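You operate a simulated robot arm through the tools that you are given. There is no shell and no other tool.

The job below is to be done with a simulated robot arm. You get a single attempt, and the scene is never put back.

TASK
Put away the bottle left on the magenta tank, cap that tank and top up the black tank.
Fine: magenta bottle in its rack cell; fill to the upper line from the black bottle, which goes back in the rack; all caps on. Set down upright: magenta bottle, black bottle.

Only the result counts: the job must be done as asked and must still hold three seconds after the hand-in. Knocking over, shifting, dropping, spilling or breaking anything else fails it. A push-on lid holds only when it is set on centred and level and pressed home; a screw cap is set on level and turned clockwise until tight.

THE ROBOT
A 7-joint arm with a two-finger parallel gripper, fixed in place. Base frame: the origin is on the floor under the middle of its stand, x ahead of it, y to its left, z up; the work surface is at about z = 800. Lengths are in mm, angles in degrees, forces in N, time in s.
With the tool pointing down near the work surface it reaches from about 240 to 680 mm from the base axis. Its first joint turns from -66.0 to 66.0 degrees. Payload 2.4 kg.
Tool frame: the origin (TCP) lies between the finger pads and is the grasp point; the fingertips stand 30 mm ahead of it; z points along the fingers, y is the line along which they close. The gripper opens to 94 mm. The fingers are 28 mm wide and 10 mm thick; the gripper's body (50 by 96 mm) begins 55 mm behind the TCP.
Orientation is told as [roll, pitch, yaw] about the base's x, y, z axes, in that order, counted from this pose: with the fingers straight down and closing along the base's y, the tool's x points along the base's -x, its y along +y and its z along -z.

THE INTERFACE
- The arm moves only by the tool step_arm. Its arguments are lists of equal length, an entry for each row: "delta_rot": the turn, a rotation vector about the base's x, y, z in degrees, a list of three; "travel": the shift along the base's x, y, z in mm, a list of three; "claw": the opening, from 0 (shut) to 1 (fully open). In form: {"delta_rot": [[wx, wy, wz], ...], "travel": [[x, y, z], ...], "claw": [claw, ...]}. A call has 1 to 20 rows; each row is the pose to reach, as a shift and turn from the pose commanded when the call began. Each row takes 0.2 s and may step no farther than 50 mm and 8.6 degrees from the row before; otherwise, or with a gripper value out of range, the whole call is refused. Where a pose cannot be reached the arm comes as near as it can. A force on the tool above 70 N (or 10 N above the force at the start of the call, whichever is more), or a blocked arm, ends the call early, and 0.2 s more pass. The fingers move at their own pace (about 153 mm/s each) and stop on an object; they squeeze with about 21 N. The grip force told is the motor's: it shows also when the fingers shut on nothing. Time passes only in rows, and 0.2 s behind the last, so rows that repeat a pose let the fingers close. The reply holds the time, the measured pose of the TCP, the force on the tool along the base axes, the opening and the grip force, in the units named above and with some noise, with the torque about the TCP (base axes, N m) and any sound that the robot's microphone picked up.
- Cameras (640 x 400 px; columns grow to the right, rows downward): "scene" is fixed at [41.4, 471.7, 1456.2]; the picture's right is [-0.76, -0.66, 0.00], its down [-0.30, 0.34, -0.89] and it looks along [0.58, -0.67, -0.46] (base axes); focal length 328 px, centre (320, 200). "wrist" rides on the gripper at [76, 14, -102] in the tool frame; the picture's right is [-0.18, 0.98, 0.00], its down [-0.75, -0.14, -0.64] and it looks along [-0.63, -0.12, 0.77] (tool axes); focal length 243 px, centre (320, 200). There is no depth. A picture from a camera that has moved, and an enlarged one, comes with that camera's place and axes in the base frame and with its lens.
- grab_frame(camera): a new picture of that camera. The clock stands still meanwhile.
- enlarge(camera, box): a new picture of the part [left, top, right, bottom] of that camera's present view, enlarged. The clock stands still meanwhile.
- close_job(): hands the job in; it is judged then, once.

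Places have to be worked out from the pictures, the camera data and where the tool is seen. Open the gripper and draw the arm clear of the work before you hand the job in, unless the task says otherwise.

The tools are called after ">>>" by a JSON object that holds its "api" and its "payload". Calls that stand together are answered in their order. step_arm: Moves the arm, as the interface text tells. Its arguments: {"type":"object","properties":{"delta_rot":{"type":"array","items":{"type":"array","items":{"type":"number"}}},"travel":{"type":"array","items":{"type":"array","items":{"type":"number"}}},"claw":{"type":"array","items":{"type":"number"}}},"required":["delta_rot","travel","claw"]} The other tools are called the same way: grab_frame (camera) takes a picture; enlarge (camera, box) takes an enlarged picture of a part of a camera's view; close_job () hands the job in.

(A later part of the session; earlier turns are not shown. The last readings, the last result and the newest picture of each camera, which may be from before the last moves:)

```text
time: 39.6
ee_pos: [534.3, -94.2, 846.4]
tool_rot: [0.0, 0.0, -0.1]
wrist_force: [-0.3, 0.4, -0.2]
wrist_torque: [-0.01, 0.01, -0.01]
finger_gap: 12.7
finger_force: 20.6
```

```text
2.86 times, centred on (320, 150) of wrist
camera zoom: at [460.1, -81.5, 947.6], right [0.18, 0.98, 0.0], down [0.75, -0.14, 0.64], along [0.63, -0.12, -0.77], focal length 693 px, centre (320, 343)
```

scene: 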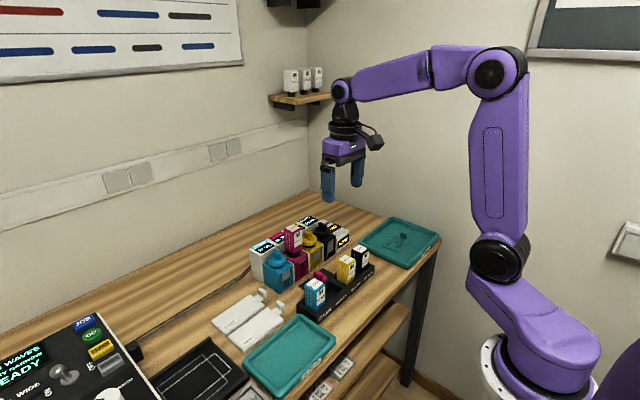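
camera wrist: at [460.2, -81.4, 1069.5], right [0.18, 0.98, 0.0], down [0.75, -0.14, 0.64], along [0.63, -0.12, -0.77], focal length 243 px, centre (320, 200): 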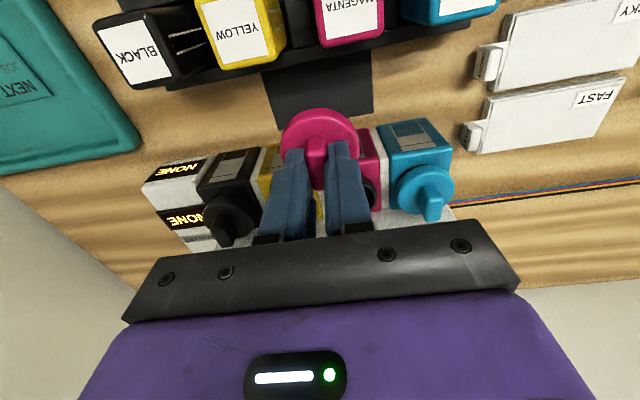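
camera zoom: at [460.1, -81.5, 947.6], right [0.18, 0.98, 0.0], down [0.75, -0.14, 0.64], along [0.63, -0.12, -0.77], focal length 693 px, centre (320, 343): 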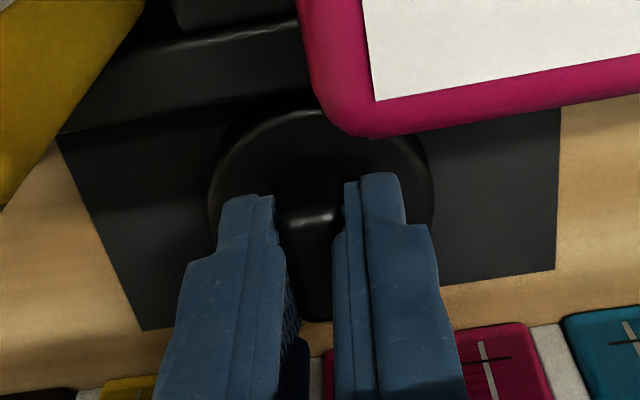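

The camera reading puts the TCP near 844.7. I keep stepping 1 mm until the mat pushes back.

>>> {"api": "step_arm", "payload": {"delta_rot": [[0, 0, 0]], "travel": [[0, 0, -1]], "claw": [0.0]}}

>>> {"api": "step_arm", "payload": {"delta_rot": [[0, 0, 0]], "travel": [[0, 0, -0.6]], "claw": [0.0]}}

```text
time: 40.0
ee_pos: [535.5, -94.0, 844.5]
tool_rot: [0.0, 0.0, 0.0]
wrist_force: [-2.3, 0.0, 4.5]
wrist_torque: [0.03, 0.03, -0.02]
finger_gap: 12.6
finger_force: 21.3
```

```text
time: 40.4
ee_pos: [535.7, -94.6, 844.8]
tool_rot: [0.1, -0.2, 0.0]
wrist_force: [-4.8, 1.2, 16.5]
wrist_torque: [0.04, 0.3, 0.03]
finger_gap: 12.8
finger_force: 21.0
```

Contact at 16 N means the cap is on the mat. I open and rise clear.

>>> {"api": "step_arm", "payload": {"delta_rot": [[0, 0, 0], [0, 0, 0], [0, 0, 0], [0, 0, 0], [0, 0, 0], [0, 0, 0], [0, 0, 0]], "travel": [[0, 0, 0.8], [0, 0, 0.8], [0, 0, 0.8], [0, 0, 20], [0, 0, 60], [0, 0, 105], [0, 0, 150]], "claw": [0.25, 0.4, 0.4, 0.4, 0.4, 0.4, 0.5]}}

>>> {"api": "enlarge", "payload": {"camera": "wrist", "box": [200, 20, 440, 180]}}

>>> {"api": "enlarge", "payload": {"camera": "scene", "box": [260, 200, 380, 300]}}

```text
time: 42.0
ee_pos: [532.8, -93.3, 994.3]
tool_rot: [0.0, 0.0, -0.1]
wrist_force: [0.4, 0.1, 0.3]
wrist_torque: [0.02, 0.0, 0.03]
finger_gap: 47.4
finger_force: 0.1
```

```text
2.50 times, centred on (320, 100) of wrist
camera zoom: at [458.0, -81.2, 1097.0], right [0.18, 0.98, 0.0], down [0.75, -0.14, 0.64], along [0.63, -0.12, -0.77], focal length 606 px, centre (320, 450)
```

zoom: 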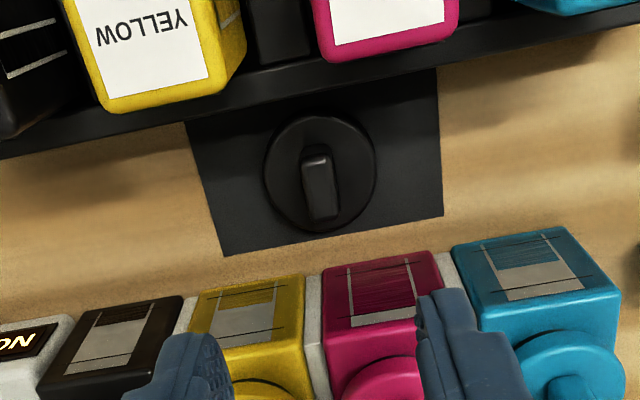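

```text
4.00 times, centred on (320, 250) of scene
camera zoom: at [41.4, 471.7, 1456.2], right [-0.76, -0.66, 0.0], down [-0.3, 0.34, -0.89], along [0.58, -0.67, -0.46], focal length 1312 px, centre (320, 0)
```

zoom: 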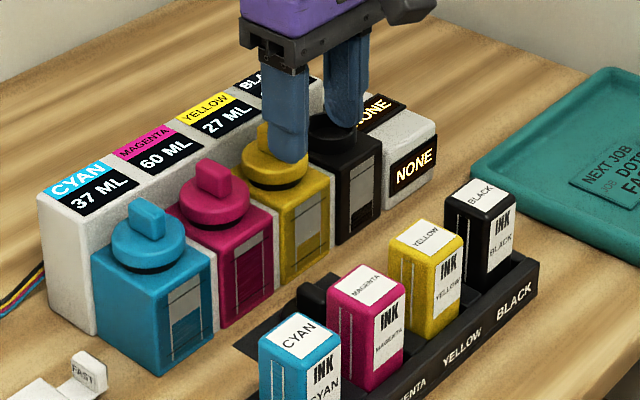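

The black cap rests on the mat. Now I hover over the black bottle near (467, −200) and check alignment.

>>> {"api": "step_arm", "payload": {"delta_rot": [[0, 0, 0], [0, 0, 0], [0, 0, 0], [0, 0, 0]], "travel": [[-25, -38, 0], [-50, -76, 0], [-68.6, -105.5, 0], [-68.6, -105.5, -40]], "claw": [0.6, 0.6, 0.6, 0.6]}}

>>> {"api": "enlarge", "payload": {"camera": "wrist", "box": [220, 50, 420, 200]}}

```text
time: 43.0
ee_pos: [464.9, -200.1, 952.8]
tool_rot: [-0.1, 0.0, 0.1]
wrist_force: [-0.3, -0.5, -0.8]
wrist_torque: [0.04, 0.0, -0.02]
finger_gap: 56.5
finger_force: 0.1
```

```text
2.67 times, centred on (320, 125) of wrist
camera zoom: at [390.1, -187.2, 1055.4], right [0.18, 0.98, 0.0], down [0.75, -0.14, 0.64], along [0.63, -0.12, -0.77], focal length 647 px, centre (320, 400)
```

zoom: 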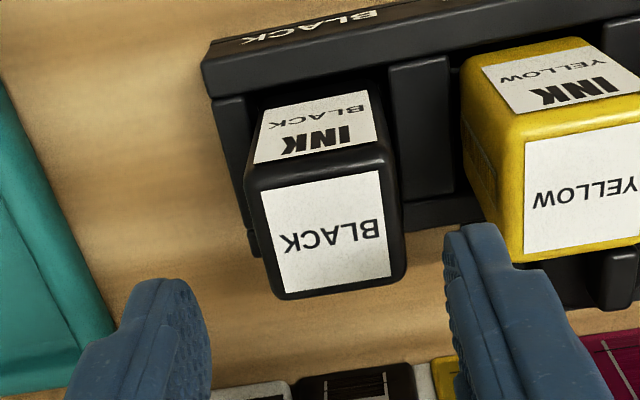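

The bottle is 2.1 mm to +y of the axis, with x spot on. I correct and descend around it, stopping partway to verify clearance to the yellow bottle.

>>> {"api": "step_arm", "payload": {"delta_rot": [[0, 0, 0], [0, 0, 0], [0, 0, 0]], "travel": [[0, 2.1, 0], [0, 2.1, -15], [0, 2.1, -30]], "claw": [0.6, 0.6, 0.6]}}

>>> {"api": "grab_frame", "payload": {"camera": "wrist"}}

>>> {"api": "enlarge", "payload": {"camera": "wrist", "box": [220, 90, 420, 240]}}

```text
time: 43.8
ee_pos: [468.3, -197.9, 923.6]
tool_rot: [0.0, 0.0, 0.1]
wrist_force: [-0.2, -0.5, -0.3]
wrist_torque: [0.0, 0.0, -0.01]
finger_gap: 56.2
finger_force: 0.1
```

```text
taken
camera wrist: at [391.7, -185.3, 1025.8], right [0.18, 0.98, 0.0], down [0.75, -0.14, 0.64], along [0.63, -0.12, -0.77], focal length 243 px, centre (320, 200)
```

wrist: 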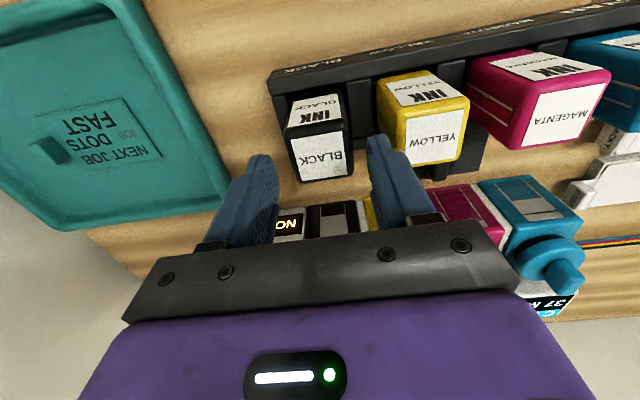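

```text
2.67 times, centred on (320, 165) of wrist
camera zoom: at [391.7, -185.3, 1025.8], right [0.18, 0.98, 0.0], down [0.75, -0.14, 0.64], along [0.63, -0.12, -0.77], focal length 647 px, centre (320, 293)
```

zoom: 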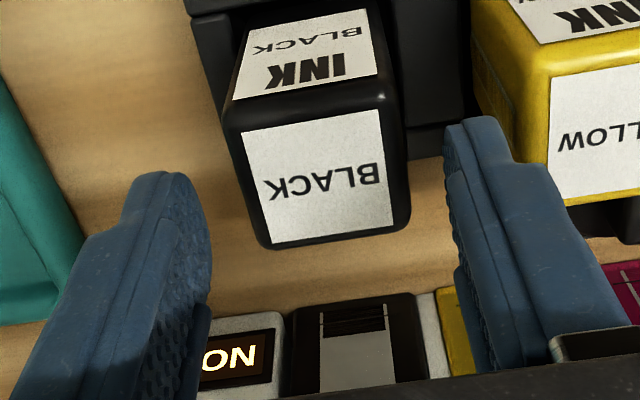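

It's centred in y, with about 1 mm to trim in x. I descend to the grasp height.

>>> {"api": "step_arm", "payload": {"delta_rot": [[0, 0, 0], [0, 0, 0], [0, 0, 0], [0, 0, 0]], "travel": [[-0.8, 0, -16], [-0.8, 0, -32], [-0.8, 0, -45], [-0.8, 0, -48]], "claw": [0.6, 0.6, 0.6, 0.6]}}

>>> {"api": "enlarge", "payload": {"camera": "wrist", "box": [220, 90, 420, 240]}}

```text
time: 44.8
ee_pos: [467.0, -197.8, 873.6]
tool_rot: [0.0, 0.1, 0.0]
wrist_force: [-0.3, -0.5, 0.1]
wrist_torque: [0.02, 0.0, 0.02]
finger_gap: 56.4
finger_force: 0.0
```

```text
2.67 times, centred on (320, 165) of wrist
camera zoom: at [390.7, -184.8, 976.8], right [0.18, 0.98, 0.0], down [0.75, -0.14, 0.64], along [0.63, -0.12, -0.77], focal length 647 px, centre (320, 293)
```

zoom: 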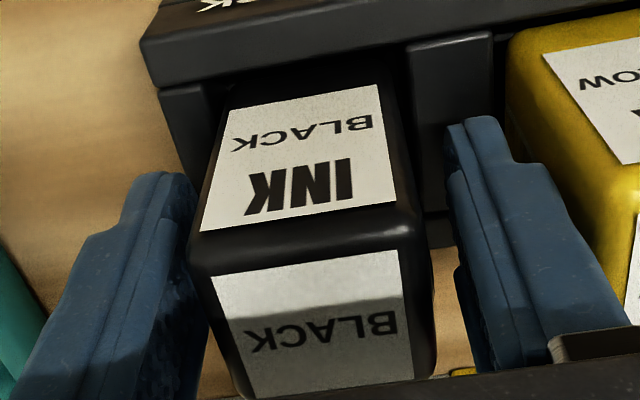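

The fingers are either side of the bottle with room. I close to grip.

>>> {"api": "step_arm", "payload": {"delta_rot": [[0, 0, 0], [0, 0, 0], [0, 0, 0]], "travel": [[0, 0, 0], [0, 0, 0], [0, 0, 0]], "claw": [0.4, 0.2, 0.2]}}

>>> {"api": "step_arm", "payload": {"delta_rot": [[0, 0, 0], [0, 0, 0], [0, 0, 0]], "travel": [[0, 0, 4], [0, 0, 10], [0, 0, 18]], "claw": [0.2, 0.2, 0.2]}}

>>> {"api": "enlarge", "payload": {"camera": "scene", "box": [320, 220, 400, 300]}}

```text
time: 45.6
ee_pos: [465.5, -198.2, 873.4]
tool_rot: [-0.1, 0.0, 0.0]
wrist_force: [-0.4, 0.0, -0.1]
wrist_torque: [0.0, 0.03, 0.0]
finger_gap: 43.9
finger_force: 21.2
```

```text
time: 46.4
ee_pos: [466.2, -197.2, 894.4]
tool_rot: [0.0, -0.1, 0.0]
wrist_force: [0.1, 0.1, -1.5]
wrist_torque: [-0.01, -0.01, 0.02]
finger_gap: 44.5
finger_force: 21.1
```

```text
5.00 times, centred on (360, 260) of scene
camera zoom: at [41.5, 471.7, 1456.2], right [-0.76, -0.66, 0.0], down [-0.3, 0.34, -0.89], along [0.58, -0.67, -0.46], focal length 1640 px, centre (120, -100)
```

zoom: 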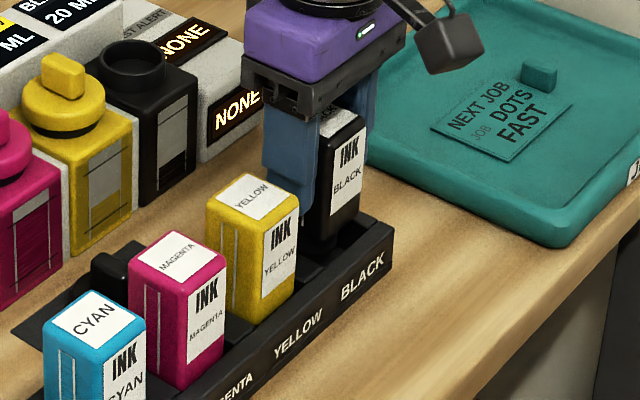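

The bottle lifts freely. I raise it well clear and carry it over toward the open black tank neck.

>>> {"api": "step_arm", "payload": {"delta_rot": [[0, 0, 0], [0, 0, 0], [0, 0, 0], [0, 0, 0], [0, 0, 0], [0, 0, 0], [0, 0, 0]], "travel": [[0, 0, 40], [0, 0, 80], [0, 0, 115], [40, -2, 117], [80, -4, 117], [120, -6, 117], [149, -7, 117]], "claw": [0.2, 0.2, 0.2, 0.2, 0.2, 0.2, 0.2]}}

>>> {"api": "grab_frame", "payload": {"camera": "wrist"}}

>>> {"api": "enlarge", "payload": {"camera": "scene", "box": [290, 170, 380, 260]}}

```text
time: 48.0
ee_pos: [616.7, -203.5, 1011.0]
tool_rot: [0.1, 0.0, 0.1]
wrist_force: [0.1, -0.6, -2.1]
wrist_torque: [-0.02, 0.01, 0.0]
finger_gap: 44.2
finger_force: 21.0
```

```text
taken
camera wrist: at [541.3, -190.9, 1113.4], right [0.18, 0.98, 0.0], down [0.75, -0.14, 0.64], along [0.63, -0.12, -0.77], focal length 243 px, centre (320, 200)
```

wrist: 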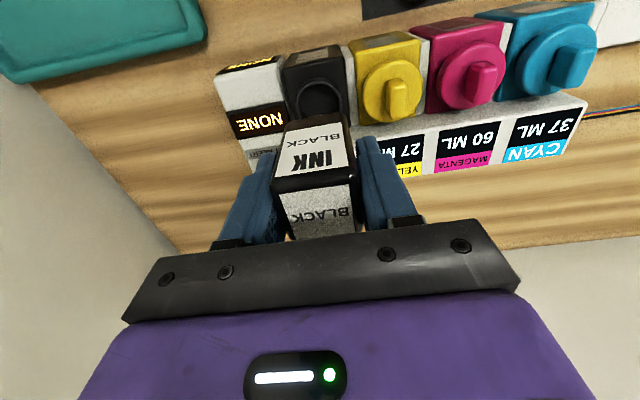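

```text
4.44 times, centred on (335, 215) of scene
camera zoom: at [41.5, 471.7, 1456.2], right [-0.76, -0.66, 0.0], down [-0.3, 0.34, -0.89], along [0.58, -0.67, -0.46], focal length 1458 px, centre (253, 133)
```

zoom: 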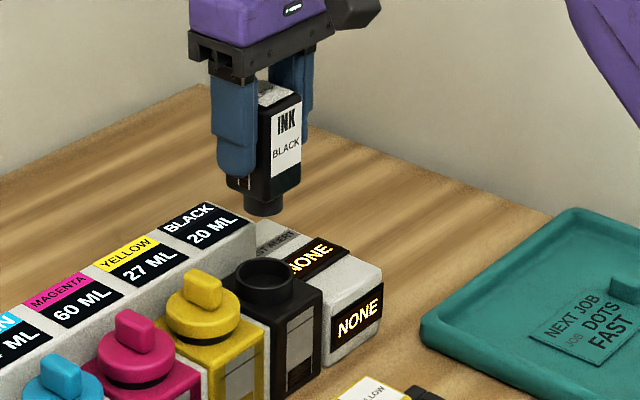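

I zoom on both views to compare the nozzle with the black neck.

>>> {"api": "enlarge", "payload": {"camera": "wrist", "box": [260, 70, 380, 160]}}

>>> {"api": "enlarge", "payload": {"camera": "scene", "box": [315, 200, 365, 250]}}

```text
4.44 times, centred on (320, 115) of wrist
camera zoom: at [541.3, -190.9, 1113.4], right [0.18, 0.98, 0.0], down [0.75, -0.14, 0.64], along [0.63, -0.12, -0.77], focal length 1078 px, centre (320, 578)
```

zoom: 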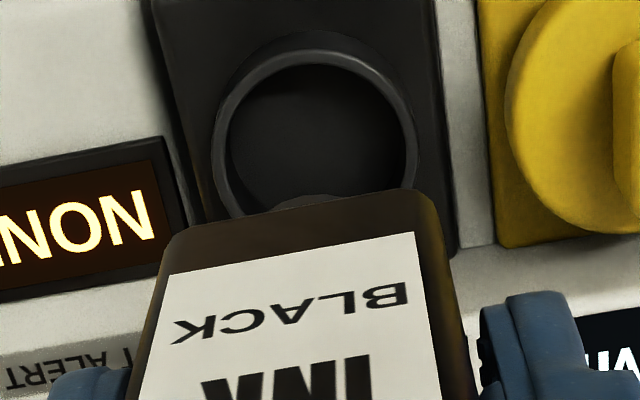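

```text
8.00 times, centred on (340, 225) of scene
camera zoom: at [41.5, 471.7, 1456.2], right [-0.76, -0.66, 0.0], down [-0.3, 0.34, -0.89], along [0.58, -0.67, -0.46], focal length 2624 px, centre (160, 0)
```

zoom: 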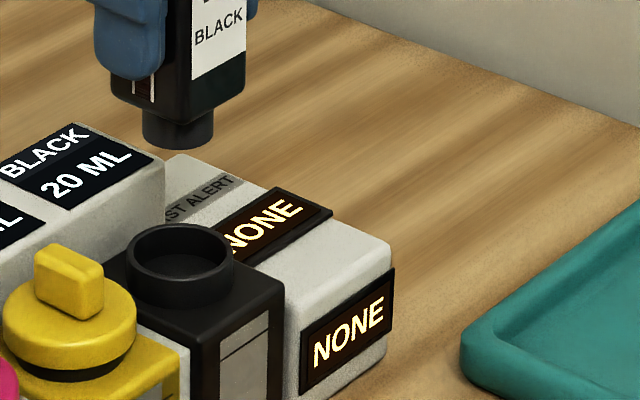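

The neck is about 1 mm to −y and about 0.5 mm to −x of the bottle. I correct and lower until the nozzle is just above the rim.

>>> {"api": "step_arm", "payload": {"delta_rot": [[0, 0, 0], [0, 0, 0], [0, 0, 0], [0, 0, 0]], "travel": [[-0.5, -1, -14], [-0.5, -1, -28], [-0.5, -1, -40], [-0.5, -1, -40]], "claw": [0.2, 0.2, 0.2, 0.2]}}

>>> {"api": "enlarge", "payload": {"camera": "scene", "box": [315, 205, 365, 255]}}

>>> {"api": "enlarge", "payload": {"camera": "wrist", "box": [240, 60, 400, 180]}}

```text
time: 49.0
ee_pos: [614.0, -206.1, 970.9]
tool_rot: [0.0, 0.0, 0.0]
wrist_force: [-0.7, 0.4, -2.0]
wrist_torque: [0.03, -0.01, -0.03]
finger_gap: 44.1
finger_force: 20.9
```

```text
8.00 times, centred on (340, 230) of scene
camera zoom: at [41.5, 471.7, 1456.2], right [-0.76, -0.66, 0.0], down [-0.3, 0.34, -0.89], along [0.58, -0.67, -0.46], focal length 2624 px, centre (160, -40)
```

zoom: 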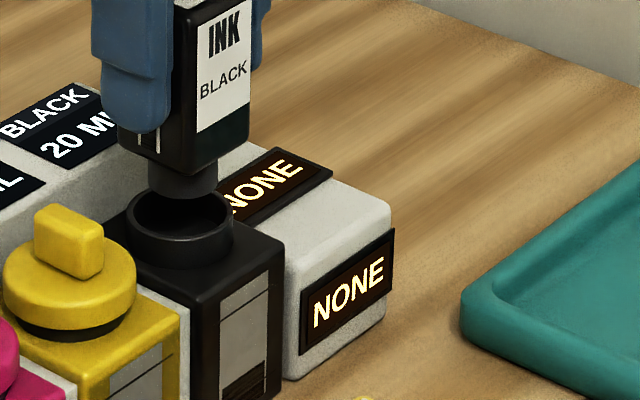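

```text
3.33 times, centred on (320, 120) of wrist
camera zoom: at [539.5, -192.3, 1073.0], right [0.18, 0.98, 0.0], down [0.75, -0.14, 0.64], along [0.63, -0.12, -0.77], focal length 809 px, centre (320, 467)
```

zoom: 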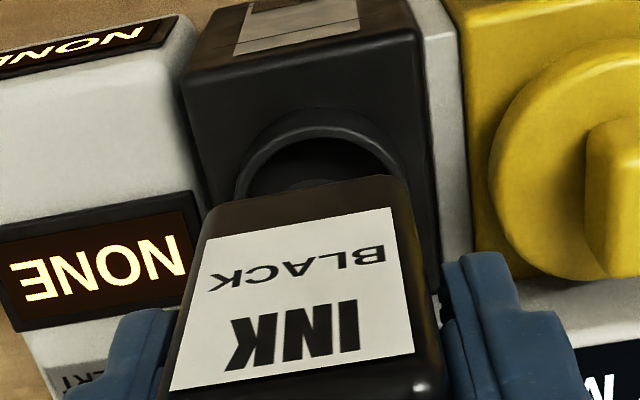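

The nozzle is about 1 mm short in x and y is aligned. I trim +1 mm and lower into the neck.

>>> {"api": "step_arm", "payload": {"delta_rot": [[0, 0, 0], [0, 0, 0], [0, 0, 0]], "travel": [[1, 0, -4], [1, 0, -10], [1, 0, -15]], "claw": [0.2, 0.2, 0.2]}}

>>> {"api": "enlarge", "payload": {"camera": "scene", "box": [315, 205, 365, 255]}}

```text
time: 49.8
ee_pos: [615.8, -206.0, 956.0]
tool_rot: [-0.1, 0.0, 0.0]
wrist_force: [-0.6, -0.5, -2.1]
wrist_torque: [0.02, -0.03, -0.01]
finger_gap: 44.4
finger_force: 20.9
```

```text
8.00 times, centred on (340, 230) of scene
camera zoom: at [41.5, 471.7, 1456.2], right [-0.76, -0.66, 0.0], down [-0.3, 0.34, -0.89], along [0.58, -0.67, -0.46], focal length 2624 px, centre (160, -40)
```

zoom: 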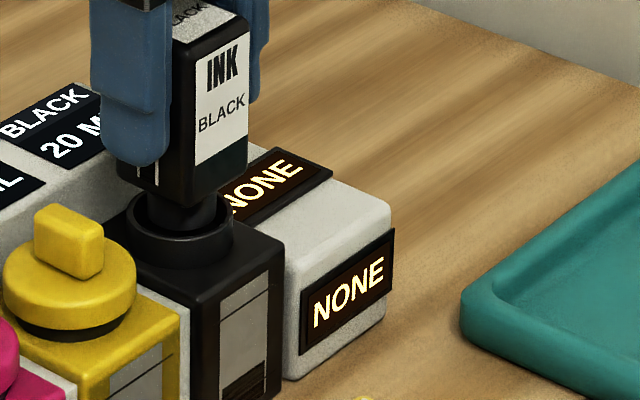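

The nozzle is centred in the neck. I lower another 10 mm and check whether the display stays readable.

>>> {"api": "step_arm", "payload": {"delta_rot": [[0, 0, 0], [0, 0, 0], [0, 0, 0]], "travel": [[0, 0, -3], [0, 0, -6], [0, 0, -9]], "claw": [0.2, 0.2, 0.2]}}

>>> {"api": "enlarge", "payload": {"camera": "scene", "box": [305, 200, 365, 260]}}

>>> {"api": "grab_frame", "payload": {"camera": "wrist"}}

```text
time: 50.6
ee_pos: [616.2, -205.4, 946.4]
tool_rot: [0.0, 0.1, 0.0]
wrist_force: [0.3, 0.3, -1.9]
wrist_torque: [0.0, -0.02, -0.01]
finger_gap: 44.2
finger_force: 21.2
```

```text
6.67 times, centred on (335, 230) of scene
camera zoom: at [41.5, 471.7, 1456.2], right [-0.76, -0.66, 0.0], down [-0.3, 0.34, -0.89], along [0.58, -0.67, -0.46], focal length 2187 px, centre (220, 0)
```

zoom: 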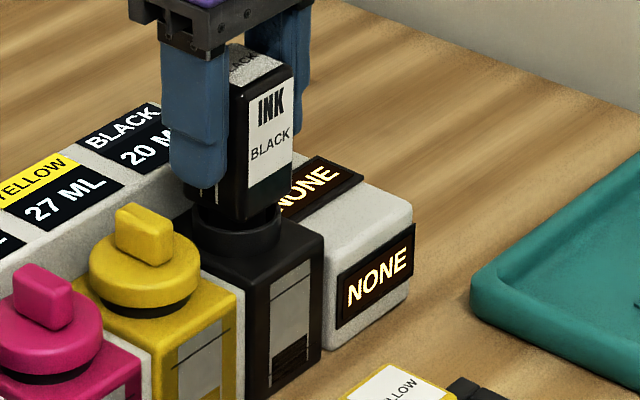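

```text
taken
camera wrist: at [540.6, -192.2, 1048.9], right [0.18, 0.98, 0.0], down [0.75, -0.14, 0.64], along [0.63, -0.12, -0.77], focal length 243 px, centre (320, 200)
```

wrist: 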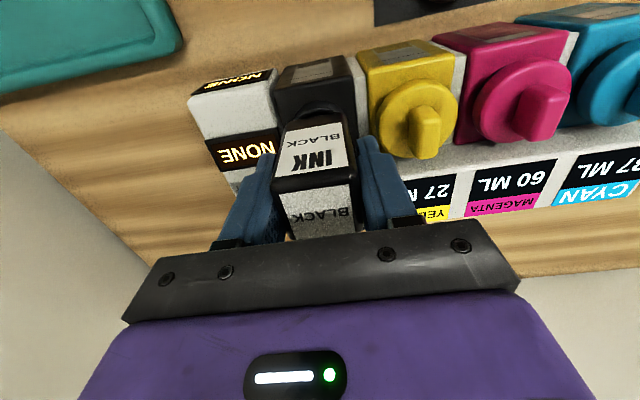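

The "20" stays readable beside the finger, as does the tank window. I now ease the bottle down to seat, checking the display after each small step.

>>> {"api": "step_arm", "payload": {"delta_rot": [[0, 0, 0], [0, 0, 0]], "travel": [[0, 0, -1.5], [0, 0, -3]], "claw": [0.2, 0.2]}}

>>> {"api": "enlarge", "payload": {"camera": "scene", "box": [310, 210, 350, 250]}}

```text
time: 51.2
ee_pos: [615.2, -206.1, 943.1]
tool_rot: [0.0, 0.0, 0.0]
wrist_force: [0.2, -0.4, -1.3]
wrist_torque: [-0.01, 0.03, -0.03]
finger_gap: 44.1
finger_force: 21.3
```

```text
10.00 times, centred on (330, 230) of scene
camera zoom: at [41.5, 471.7, 1456.2], right [-0.76, -0.66, 0.0], down [-0.3, 0.34, -0.89], along [0.58, -0.67, -0.46], focal length 3281 px, centre (220, -100)
```

zoom: 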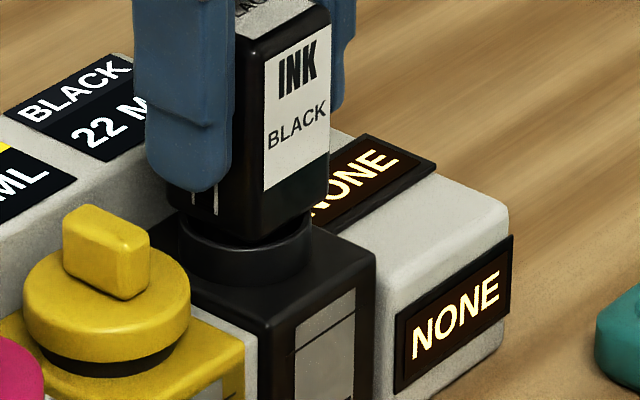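

Flow has begun and the readout shows 22. I settle the bottle 1 mm more and check the rate.

>>> {"api": "step_arm", "payload": {"delta_rot": [[0, 0, 0]], "travel": [[0, 0, -0.8]], "claw": [0.2]}}

>>> {"api": "enlarge", "payload": {"camera": "scene", "box": [310, 210, 350, 250]}}

```text
time: 51.6
ee_pos: [615.4, -205.3, 941.7]
tool_rot: [0.0, 0.1, 0.0]
wrist_force: [0.2, -0.1, -0.6]
wrist_torque: [0.01, 0.0, 0.01]
finger_gap: 44.2
finger_force: 21.2
```

```text
10.00 times, centred on (330, 230) of scene
camera zoom: at [41.4, 471.7, 1456.2], right [-0.76, -0.66, 0.0], down [-0.3, 0.34, -0.89], along [0.58, -0.67, -0.46], focal length 3281 px, centre (220, -100)
```

zoom: 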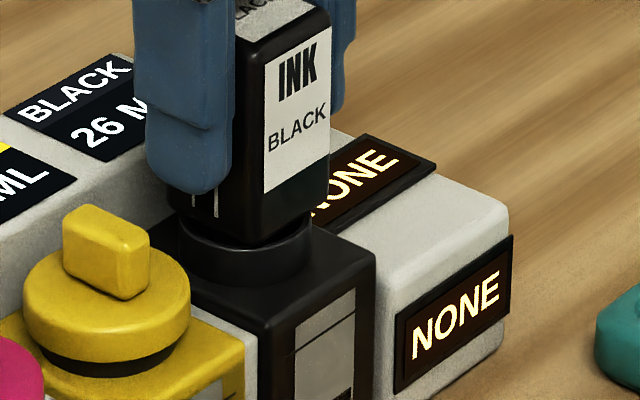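

The readout is at 26, so flow is about 10 mL/s. I wait about 1.4 s and re-read, since the clock only runs in rows.

>>> {"api": "step_arm", "payload": {"delta_rot": [[0, 0, 0], [0, 0, 0], [0, 0, 0], [0, 0, 0], [0, 0, 0], [0, 0, 0]], "travel": [[0, 0, 0], [0, 0, 0], [0, 0, 0], [0, 0, 0], [0, 0, 0], [0, 0, 0]], "claw": [0.2, 0.2, 0.2, 0.2, 0.2, 0.2]}}

>>> {"api": "enlarge", "payload": {"camera": "scene", "box": [310, 210, 350, 250]}}

>>> {"api": "enlarge", "payload": {"camera": "scene", "box": [325, 235, 350, 265]}}

```text
time: 53.0
ee_pos: [615.4, -206.1, 941.6]
tool_rot: [0.0, 0.0, 0.0]
wrist_force: [0.3, -0.2, -0.3]
wrist_torque: [-0.02, 0.0, 0.01]
finger_gap: 44.3
finger_force: 20.9
```

```text
10.00 times, centred on (330, 230) of scene
camera zoom: at [41.4, 471.7, 1456.2], right [-0.76, -0.66, 0.0], down [-0.3, 0.34, -0.89], along [0.58, -0.67, -0.46], focal length 3281 px, centre (220, -100)
```

zoom: 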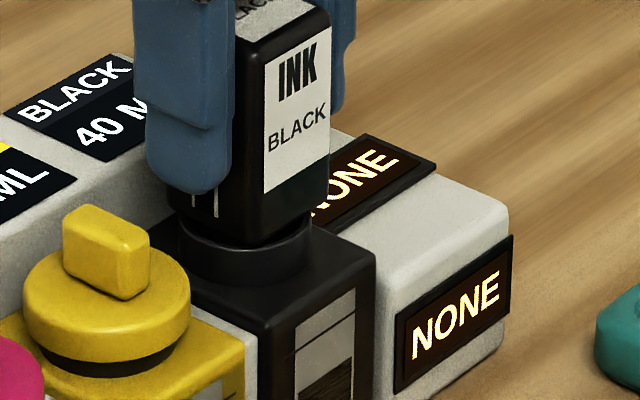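

```text
13.33 times, centred on (338, 250) of scene
camera zoom: at [41.4, 471.7, 1456.2], right [-0.76, -0.66, 0.0], down [-0.3, 0.34, -0.89], along [0.58, -0.67, -0.46], focal length 4374 px, centre (87, -467)
```

zoom: 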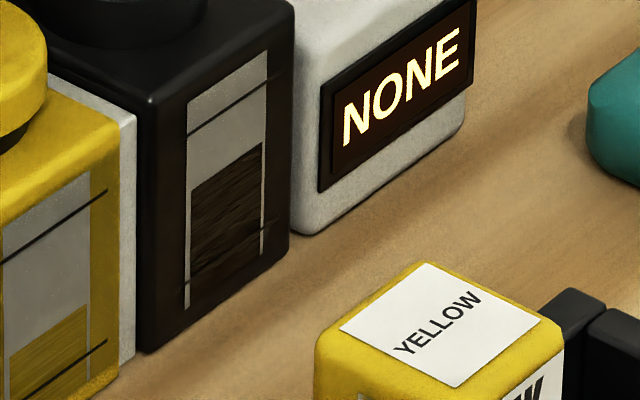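

The readout says 40, and the window shows the level 20 mL below the upper line, which confirms 60 mL as the target. I wait another 1.4 s, which should bring it to about 54.

>>> {"api": "step_arm", "payload": {"delta_rot": [[0, 0, 0], [0, 0, 0], [0, 0, 0], [0, 0, 0], [0, 0, 0], [0, 0, 0]], "travel": [[0, 0, 0], [0, 0, 0], [0, 0, 0], [0, 0, 0], [0, 0, 0], [0, 0, 0]], "claw": [0.2, 0.2, 0.2, 0.2, 0.2, 0.2]}}

>>> {"api": "enlarge", "payload": {"camera": "scene", "box": [310, 210, 350, 250]}}

>>> {"api": "enlarge", "payload": {"camera": "scene", "box": [325, 235, 350, 265]}}

```text
time: 54.4
ee_pos: [616.0, -205.6, 943.0]
tool_rot: [0.0, 0.0, -0.1]
wrist_force: [-0.8, -1.1, 0.3]
wrist_torque: [-0.01, 0.03, -0.03]
finger_gap: 44.0
finger_force: 20.8
```

```text
10.00 times, centred on (330, 230) of scene
camera zoom: at [41.4, 471.7, 1456.2], right [-0.76, -0.66, 0.0], down [-0.3, 0.34, -0.89], along [0.58, -0.67, -0.46], focal length 3281 px, centre (220, -100)
```

zoom: 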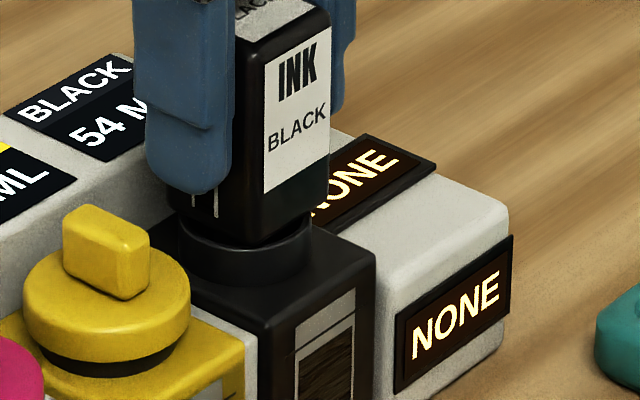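

```text
13.33 times, centred on (338, 250) of scene
camera zoom: at [41.4, 471.7, 1456.2], right [-0.76, -0.66, 0.0], down [-0.3, 0.34, -0.89], along [0.58, -0.67, -0.46], focal length 4374 px, centre (87, -467)
```

zoom: 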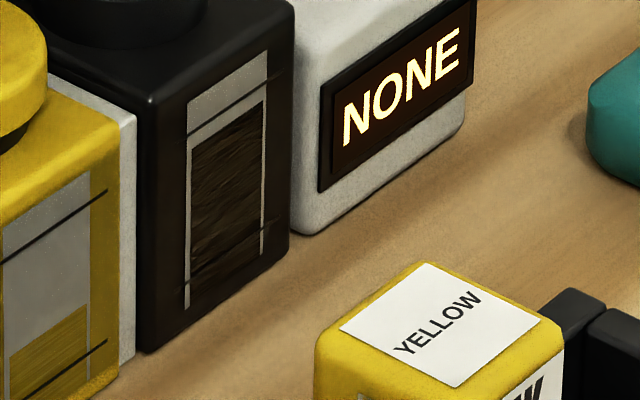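

The readout shows 54, and the level is 6 mL below the line. I hold 0.4 s more and then lift, so flow should stop at about 59–60.

>>> {"api": "step_arm", "payload": {"delta_rot": [[0, 0, 0], [0, 0, 0], [0, 0, 0], [0, 0, 0], [0, 0, 0]], "travel": [[0, 0, 0], [0, 0, 0], [0, 0, 3], [0, 0, 10], [0, 0, 18]], "claw": [0.2, 0.2, 0.2, 0.2, 0.2]}}

>>> {"api": "enlarge", "payload": {"camera": "scene", "box": [310, 205, 350, 245]}}

>>> {"api": "enlarge", "payload": {"camera": "scene", "box": [325, 235, 350, 265]}}

```text
time: 55.6
ee_pos: [614.9, -205.6, 961.1]
tool_rot: [-0.1, 0.0, 0.0]
wrist_force: [0.5, 0.1, -0.8]
wrist_torque: [-0.01, -0.01, -0.02]
finger_gap: 44.5
finger_force: 21.2
```

```text
10.00 times, centred on (330, 225) of scene
camera zoom: at [41.5, 471.7, 1456.2], right [-0.76, -0.66, 0.0], down [-0.3, 0.34, -0.89], along [0.58, -0.67, -0.46], focal length 3281 px, centre (220, -50)
```

zoom: 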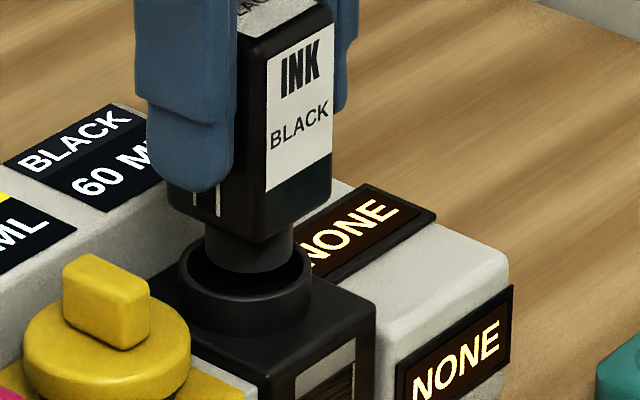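

```text
13.33 times, centred on (338, 250) of scene
camera zoom: at [41.5, 471.7, 1456.2], right [-0.76, -0.66, 0.0], down [-0.3, 0.34, -0.89], along [0.58, -0.67, -0.46], focal length 4374 px, centre (87, -467)
```

zoom: 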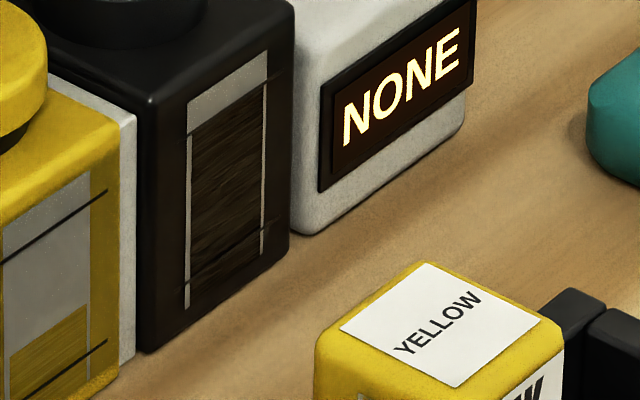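

The readout is exactly 60 ML with the level on the upper line and no alert. I lift the bottle clear and carry it back over its rack cell.

>>> {"api": "step_arm", "payload": {"delta_rot": [[0, 0, 0], [0, 0, 0], [0, 0, 0], [0, 0, 0], [0, 0, 0], [0, 0, 0], [0, 0, 0]], "travel": [[0, 0, 25], [0, 0, 50], [-35, 2, 50], [-75, 4, 50], [-115, 6, 50], [-149.5, 8, 50], [-149.5, 8, 50]], "claw": [0.2, 0.2, 0.2, 0.2, 0.2, 0.2, 0.2]}}

>>> {"api": "enlarge", "payload": {"camera": "wrist", "box": [170, 50, 470, 240]}}

>>> {"api": "enlarge", "payload": {"camera": "scene", "box": [310, 200, 400, 300]}}

```text
time: 57.2
ee_pos: [464.8, -198.8, 1010.5]
tool_rot: [-0.1, 0.0, 0.1]
wrist_force: [1.0, 0.6, -1.8]
wrist_torque: [0.0, 0.0, -0.01]
finger_gap: 44.3
finger_force: 21.3
```

```text
2.11 times, centred on (320, 145) of wrist
camera zoom: at [390.0, -186.4, 1112.5], right [0.18, 0.98, 0.0], down [0.75, -0.14, 0.64], along [0.63, -0.12, -0.77], focal length 511 px, centre (320, 316)
```

zoom: 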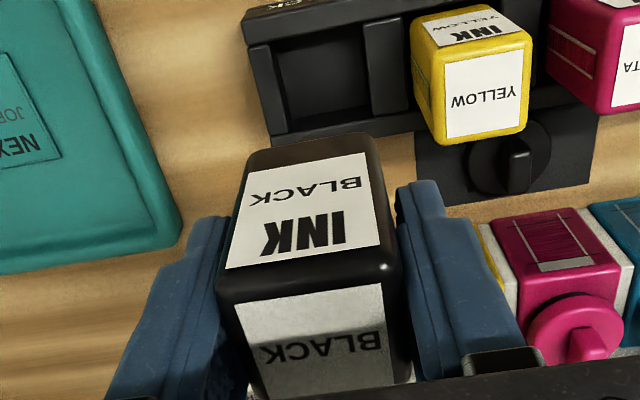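

```text
4.00 times, centred on (355, 250) of scene
camera zoom: at [41.4, 471.7, 1456.2], right [-0.76, -0.66, 0.0], down [-0.3, 0.34, -0.89], along [0.58, -0.67, -0.46], focal length 1312 px, centre (180, 0)
```

zoom: 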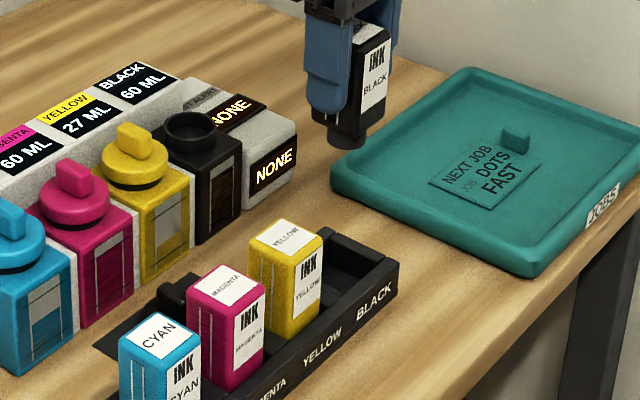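

The display still reads 60. Compared with my grip pose, the arm sits about 1.5 mm to −y, so I correct and descend to just above the rack before re-checking.

>>> {"api": "step_arm", "payload": {"delta_rot": [[0, 0, 0], [0, 0, 0], [0, 0, 0], [0, 0, 0]], "travel": [[0.5, 1.2, -30], [0.5, 1.2, -60], [0.5, 1.2, -90], [0.5, 1.2, -92]], "claw": [0.2, 0.2, 0.2, 0.2]}}

>>> {"api": "enlarge", "payload": {"camera": "wrist", "box": [170, 50, 470, 240]}}

>>> {"api": "enlarge", "payload": {"camera": "scene", "box": [335, 230, 395, 290]}}

```text
time: 58.2
ee_pos: [467.1, -197.5, 918.4]
tool_rot: [0.0, 0.1, 0.1]
wrist_force: [0.0, -1.1, -0.9]
wrist_torque: [0.0, 0.04, 0.0]
finger_gap: 44.3
finger_force: 22.0
```

```text
2.11 times, centred on (320, 145) of wrist
camera zoom: at [391.2, -185.2, 1021.2], right [0.18, 0.98, 0.0], down [0.75, -0.14, 0.64], along [0.63, -0.12, -0.77], focal length 511 px, centre (320, 316)
```

zoom: 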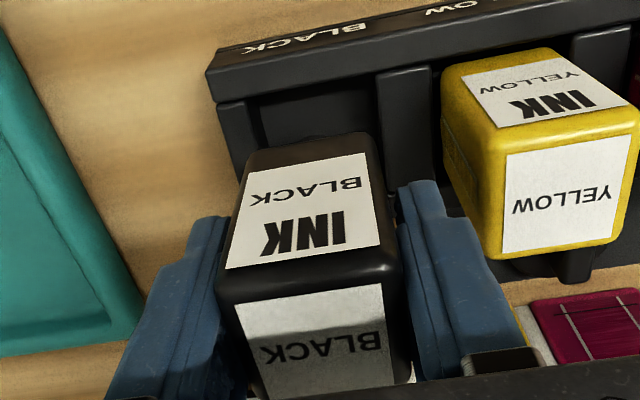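

```text
6.67 times, centred on (365, 260) of scene
camera zoom: at [41.5, 471.7, 1456.2], right [-0.76, -0.66, 0.0], down [-0.3, 0.34, -0.89], along [0.58, -0.67, -0.46], focal length 2187 px, centre (20, -200)
```

zoom: 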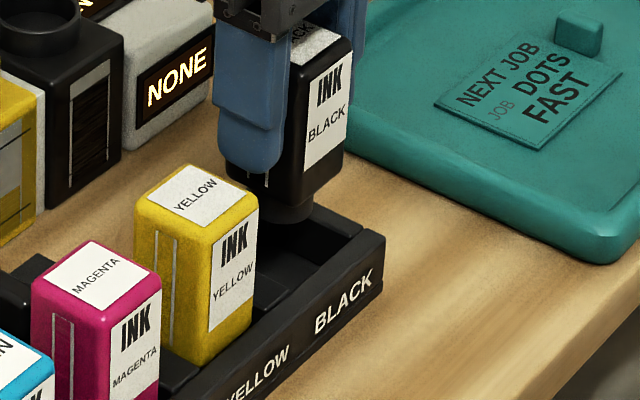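

The pose now matches the original grip pose within 0.5 mm. I descend into the cell in stages, monitoring the force.

>>> {"api": "step_arm", "payload": {"delta_rot": [[0, 0, 0], [0, 0, 0], [0, 0, 0], [0, 0, 0]], "travel": [[-0.3, 0.2, -6], [-0.3, 0.2, -12], [-0.3, 0.2, -18], [-0.3, 0.2, -24]], "claw": [0.2, 0.2, 0.2, 0.2]}}

>>> {"api": "enlarge", "payload": {"camera": "scene", "box": [335, 230, 395, 290]}}

>>> {"api": "enlarge", "payload": {"camera": "wrist", "box": [170, 50, 470, 240]}}

```text
time: 59.2
ee_pos: [466.5, -197.2, 894.0]
tool_rot: [0.0, 0.1, 0.0]
wrist_force: [0.4, -0.7, -1.2]
wrist_torque: [0.01, 0.0, 0.02]
finger_gap: 44.2
finger_force: 21.0
```

```text
6.67 times, centred on (365, 260) of scene
camera zoom: at [41.5, 471.7, 1456.2], right [-0.76, -0.66, 0.0], down [-0.3, 0.34, -0.89], along [0.58, -0.67, -0.46], focal length 2187 px, centre (20, -200)
```

zoom: 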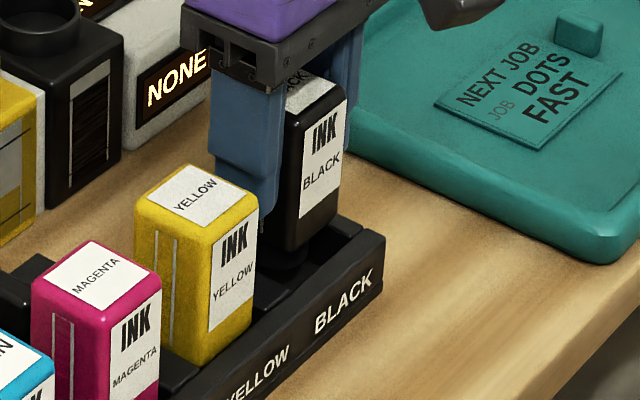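

```text
2.11 times, centred on (320, 145) of wrist
camera zoom: at [391.1, -183.6, 997.1], right [0.18, 0.98, 0.0], down [0.75, -0.14, 0.64], along [0.63, -0.12, -0.77], focal length 511 px, centre (320, 316)
```

zoom: 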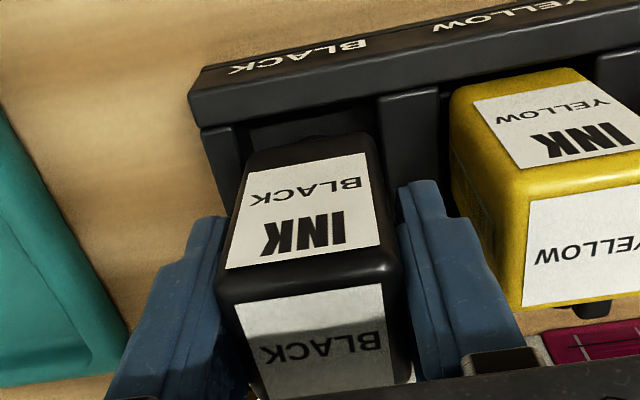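

It has drifted about 1 mm to +y. I trim −1.0 and continue down, with no contact yet.

>>> {"api": "step_arm", "payload": {"delta_rot": [[0, 0, 0], [0, 0, 0], [0, 0, 0]], "travel": [[0, -1.0, -4], [0, -1.0, -8], [0, -1.0, -13]], "claw": [0.2, 0.2, 0.2]}}

>>> {"api": "enlarge", "payload": {"camera": "scene", "box": [335, 230, 395, 290]}}

>>> {"api": "enlarge", "payload": {"camera": "wrist", "box": [170, 50, 470, 240]}}

```text
time: 60.0
ee_pos: [466.1, -198.3, 881.9]
tool_rot: [0.0, 0.0, 0.1]
wrist_force: [-0.5, -1.0, -1.2]
wrist_torque: [-0.02, 0.0, 0.0]
finger_gap: 44.3
finger_force: 21.1
```

```text
6.67 times, centred on (365, 260) of scene
camera zoom: at [41.5, 471.7, 1456.2], right [-0.76, -0.66, 0.0], down [-0.3, 0.34, -0.89], along [0.58, -0.67, -0.46], focal length 2187 px, centre (20, -200)
```

zoom: 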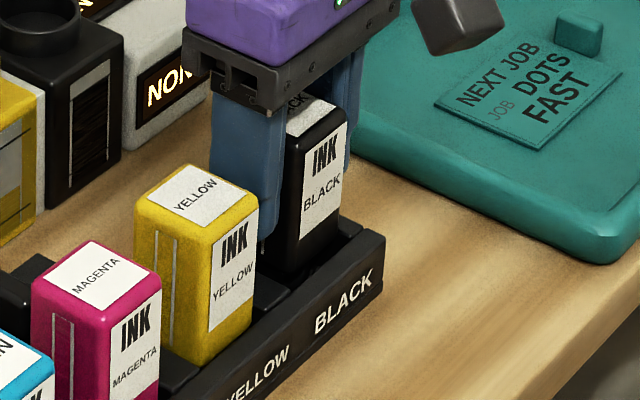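

```text
2.11 times, centred on (320, 145) of wrist
camera zoom: at [390.8, -185.0, 984.9], right [0.18, 0.98, 0.0], down [0.75, -0.14, 0.64], along [0.63, -0.12, -0.77], focal length 511 px, centre (320, 316)
```

zoom: 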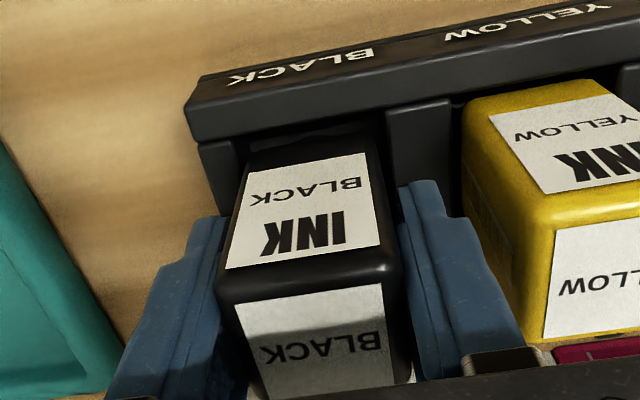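

It's in the cell and laterally matched to the grip pose at cam (390.8, −185.0). I lower about 6 mm more in small steps.

>>> {"api": "step_arm", "payload": {"delta_rot": [[0, 0, 0], [0, 0, 0], [0, 0, 0]], "travel": [[0, 0, -2], [0, 0, -4], [0, 0, -5.5]], "claw": [0.2, 0.2, 0.2]}}

>>> {"api": "step_arm", "payload": {"delta_rot": [[0, 0, 0]], "travel": [[0, 0, -1]], "claw": [0.2]}}

```text
time: 60.8
ee_pos: [465.6, -196.9, 876.0]
tool_rot: [-0.1, 0.0, 0.0]
wrist_force: [0.5, -0.4, -1.8]
wrist_torque: [0.0, 0.01, 0.03]
finger_gap: 44.4
finger_force: 21.2
```

```text
time: 61.2
ee_pos: [465.3, -198.4, 875.6]
tool_rot: [0.0, 0.0, 0.1]
wrist_force: [0.3, 0.2, -1.6]
wrist_torque: [-0.03, 0.01, 0.02]
finger_gap: 44.2
finger_force: 21.2
```

Still hanging freely at about 875.6. I step down another millimetre at a time.

>>> {"api": "step_arm", "payload": {"delta_rot": [[0, 0, 0]], "travel": [[0, 0, -1]], "claw": [0.2]}}

>>> {"api": "step_arm", "payload": {"delta_rot": [[0, 0, 0]], "travel": [[0, 0, -0.8]], "claw": [0.2]}}

>>> {"api": "enlarge", "payload": {"camera": "scene", "box": [335, 230, 395, 290]}}

```text
time: 61.6
ee_pos: [465.9, -197.0, 873.9]
tool_rot: [0.1, 0.1, 0.0]
wrist_force: [-0.2, 0.2, 0.8]
wrist_torque: [0.04, 0.02, 0.01]
finger_gap: 44.0
finger_force: 20.7
```

```text
time: 62.0
ee_pos: [465.9, -197.6, 873.0]
tool_rot: [0.0, 0.0, 0.0]
wrist_force: [-2.9, 0.9, 9.3]
wrist_torque: [0.09, 0.14, 0.05]
finger_gap: 44.1
finger_force: 20.8
```

```text
6.67 times, centred on (365, 260) of scene
camera zoom: at [41.2, 471.8, 1456.2], right [-0.76, -0.66, 0.0], down [-0.3, 0.34, -0.89], along [0.58, -0.67, -0.46], focal length 2187 px, centre (20, -200)
```

zoom: 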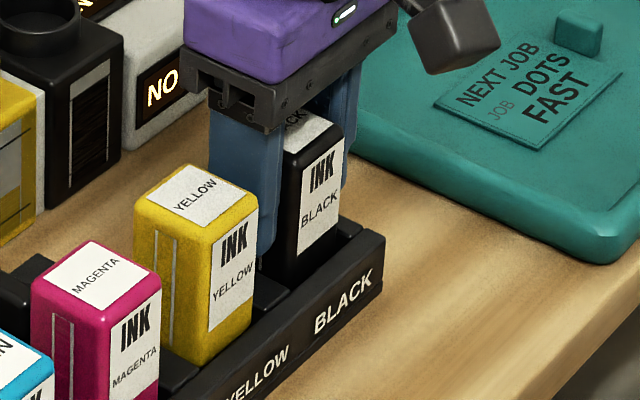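

The bottle is seated, with contact at +9 N and the same height as for the magenta bottle. I open just enough and rise straight up.

>>> {"api": "step_arm", "payload": {"delta_rot": [[0, 0, 0], [0, 0, 0], [0, 0, 0], [0, 0, 0], [0, 0, 0], [0, 0, 0], [0, 0, 0]], "travel": [[0, 0, 0.8], [0, 0, 0.8], [0, 0, 0.8], [0, 0, 20], [0, 0, 55], [0, 0, 90], [0, 0, 125]], "claw": [0.5, 0.6, 0.6, 0.6, 0.6, 0.6, 0.6]}}

>>> {"api": "enlarge", "payload": {"camera": "scene", "box": [290, 220, 400, 320]}}

>>> {"api": "enlarge", "payload": {"camera": "wrist", "box": [200, 20, 500, 190]}}

```text
time: 63.6
ee_pos: [464.1, -198.5, 998.2]
tool_rot: [0.0, 0.0, 0.0]
wrist_force: [-0.5, -0.5, 0.4]
wrist_torque: [-0.02, 0.01, 0.05]
finger_gap: 56.6
finger_force: 0.1
```

```text
4.00 times, centred on (345, 270) of scene
camera zoom: at [41.4, 471.7, 1456.2], right [-0.76, -0.66, 0.0], down [-0.3, 0.34, -0.89], along [0.58, -0.67, -0.46], focal length 1312 px, centre (220, -80)
```

zoom: 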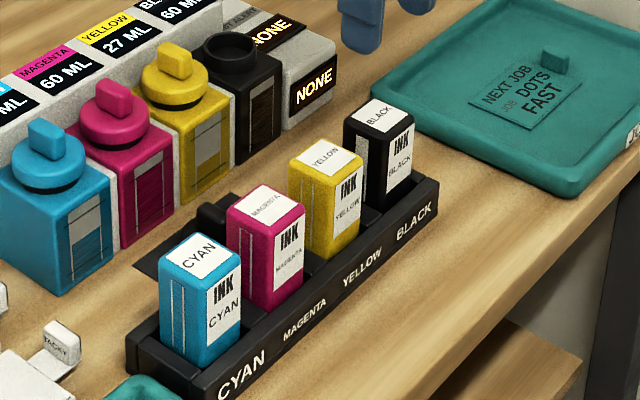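

```text
2.13 times, centred on (350, 105) of wrist
camera zoom: at [388.9, -185.3, 1100.4], right [0.18, 0.98, 0.0], down [0.75, -0.14, 0.64], along [0.63, -0.12, -0.77], focal length 518 px, centre (256, 403)
```

zoom: 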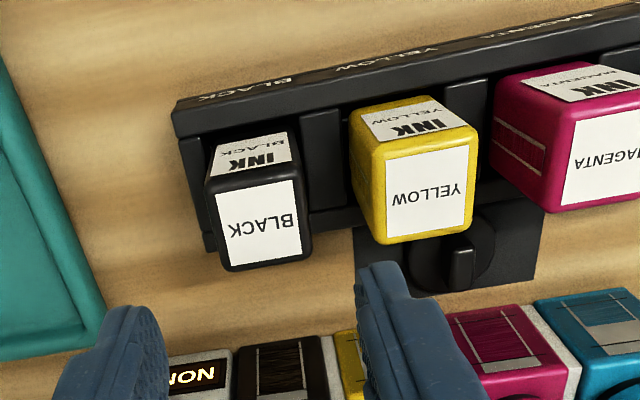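

Both bottles stand upright in their cells. Now I go back for the black cap on the mat near (535.6, −94.5).

>>> {"api": "step_arm", "payload": {"delta_rot": [[0, 0, 0], [0, 0, 0], [0, 0, 0], [0, 0, 0], [0, 0, 0]], "travel": [[25, 38, 0], [50, 76, 0], [69.2, 103, 0], [69.2, 103, -40], [69.2, 103, -60]], "claw": [0.6, 0.6, 0.6, 0.5, 0.4]}}

>>> {"api": "enlarge", "payload": {"camera": "wrist", "box": [230, 60, 410, 200]}}

```text
time: 64.8
ee_pos: [532.9, -93.1, 938.3]
tool_rot: [0.0, 0.0, -0.1]
wrist_force: [-0.4, 1.3, -0.3]
wrist_torque: [0.0, 0.01, -0.02]
finger_gap: 37.5
finger_force: 0.0
```

```text
2.86 times, centred on (320, 130) of wrist
camera zoom: at [457.8, -79.8, 1040.3], right [0.18, 0.98, 0.0], down [0.75, -0.14, 0.64], along [0.63, -0.12, -0.77], focal length 693 px, centre (320, 400)
```

zoom: 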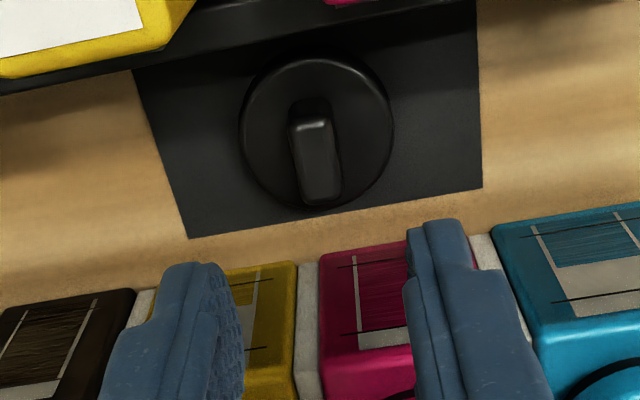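

The cap is about 3 mm to +x and 1.2 mm to −y of the axis. I correct while descending to just above the ridge.

>>> {"api": "step_arm", "payload": {"delta_rot": [[0, 0, 0], [0, 0, 0], [0, 0, 0], [0, 0, 0]], "travel": [[2.5, -1.1, -25], [2.5, -1.1, -55], [2.5, -1.1, -80], [2.5, -1.1, -84]], "claw": [0.4, 0.4, 0.4, 0.4]}}

>>> {"api": "enlarge", "payload": {"camera": "wrist", "box": [240, 90, 400, 230]}}

```text
time: 65.8
ee_pos: [538.4, -94.6, 853.4]
tool_rot: [0.0, 0.0, 0.1]
wrist_force: [-0.7, 0.3, 0.6]
wrist_torque: [0.04, 0.01, 0.03]
finger_gap: 37.7
finger_force: 0.0
```

```text
2.86 times, centred on (320, 160) of wrist
camera zoom: at [462.6, -82.3, 956.4], right [0.18, 0.98, 0.0], down [0.75, -0.14, 0.64], along [0.63, -0.12, -0.77], focal length 693 px, centre (320, 314)
```

zoom: 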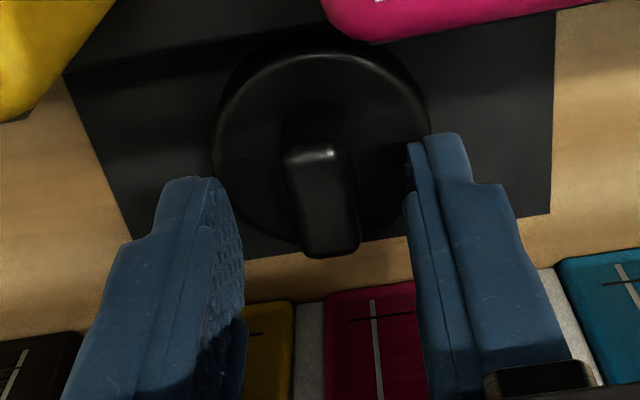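

Compared with the release pose, the arm is about 2 mm too far in +x. I trim it and lower toward the grasp height.

>>> {"api": "step_arm", "payload": {"delta_rot": [[0, 0, 0], [0, 0, 0], [0, 0, 0]], "travel": [[-1.8, 0.3, -2], [-1.8, 0.3, -4], [-1.8, 0.3, -7]], "claw": [0.4, 0.4, 0.4]}}

>>> {"api": "enlarge", "payload": {"camera": "wrist", "box": [240, 90, 400, 230]}}

```text
time: 66.6
ee_pos: [536.0, -95.1, 846.7]
tool_rot: [-0.1, 0.1, -0.1]
wrist_force: [0.5, 0.7, 0.1]
wrist_torque: [-0.02, -0.01, -0.02]
finger_gap: 37.3
finger_force: 0.1
```

```text
2.86 times, centred on (320, 160) of wrist
camera zoom: at [460.7, -82.1, 950.0], right [0.18, 0.98, 0.0], down [0.75, -0.14, 0.64], along [0.63, -0.12, -0.77], focal length 693 px, centre (320, 314)
```

zoom: 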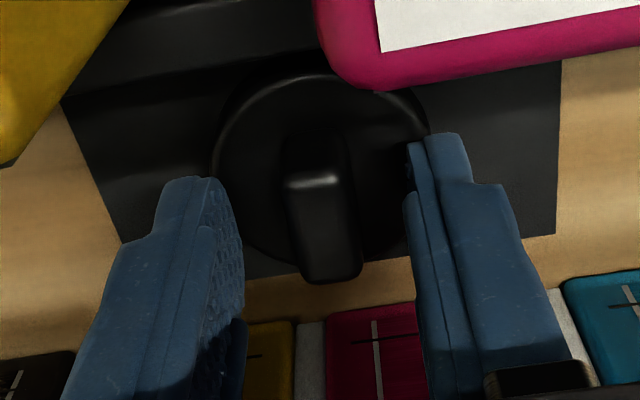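

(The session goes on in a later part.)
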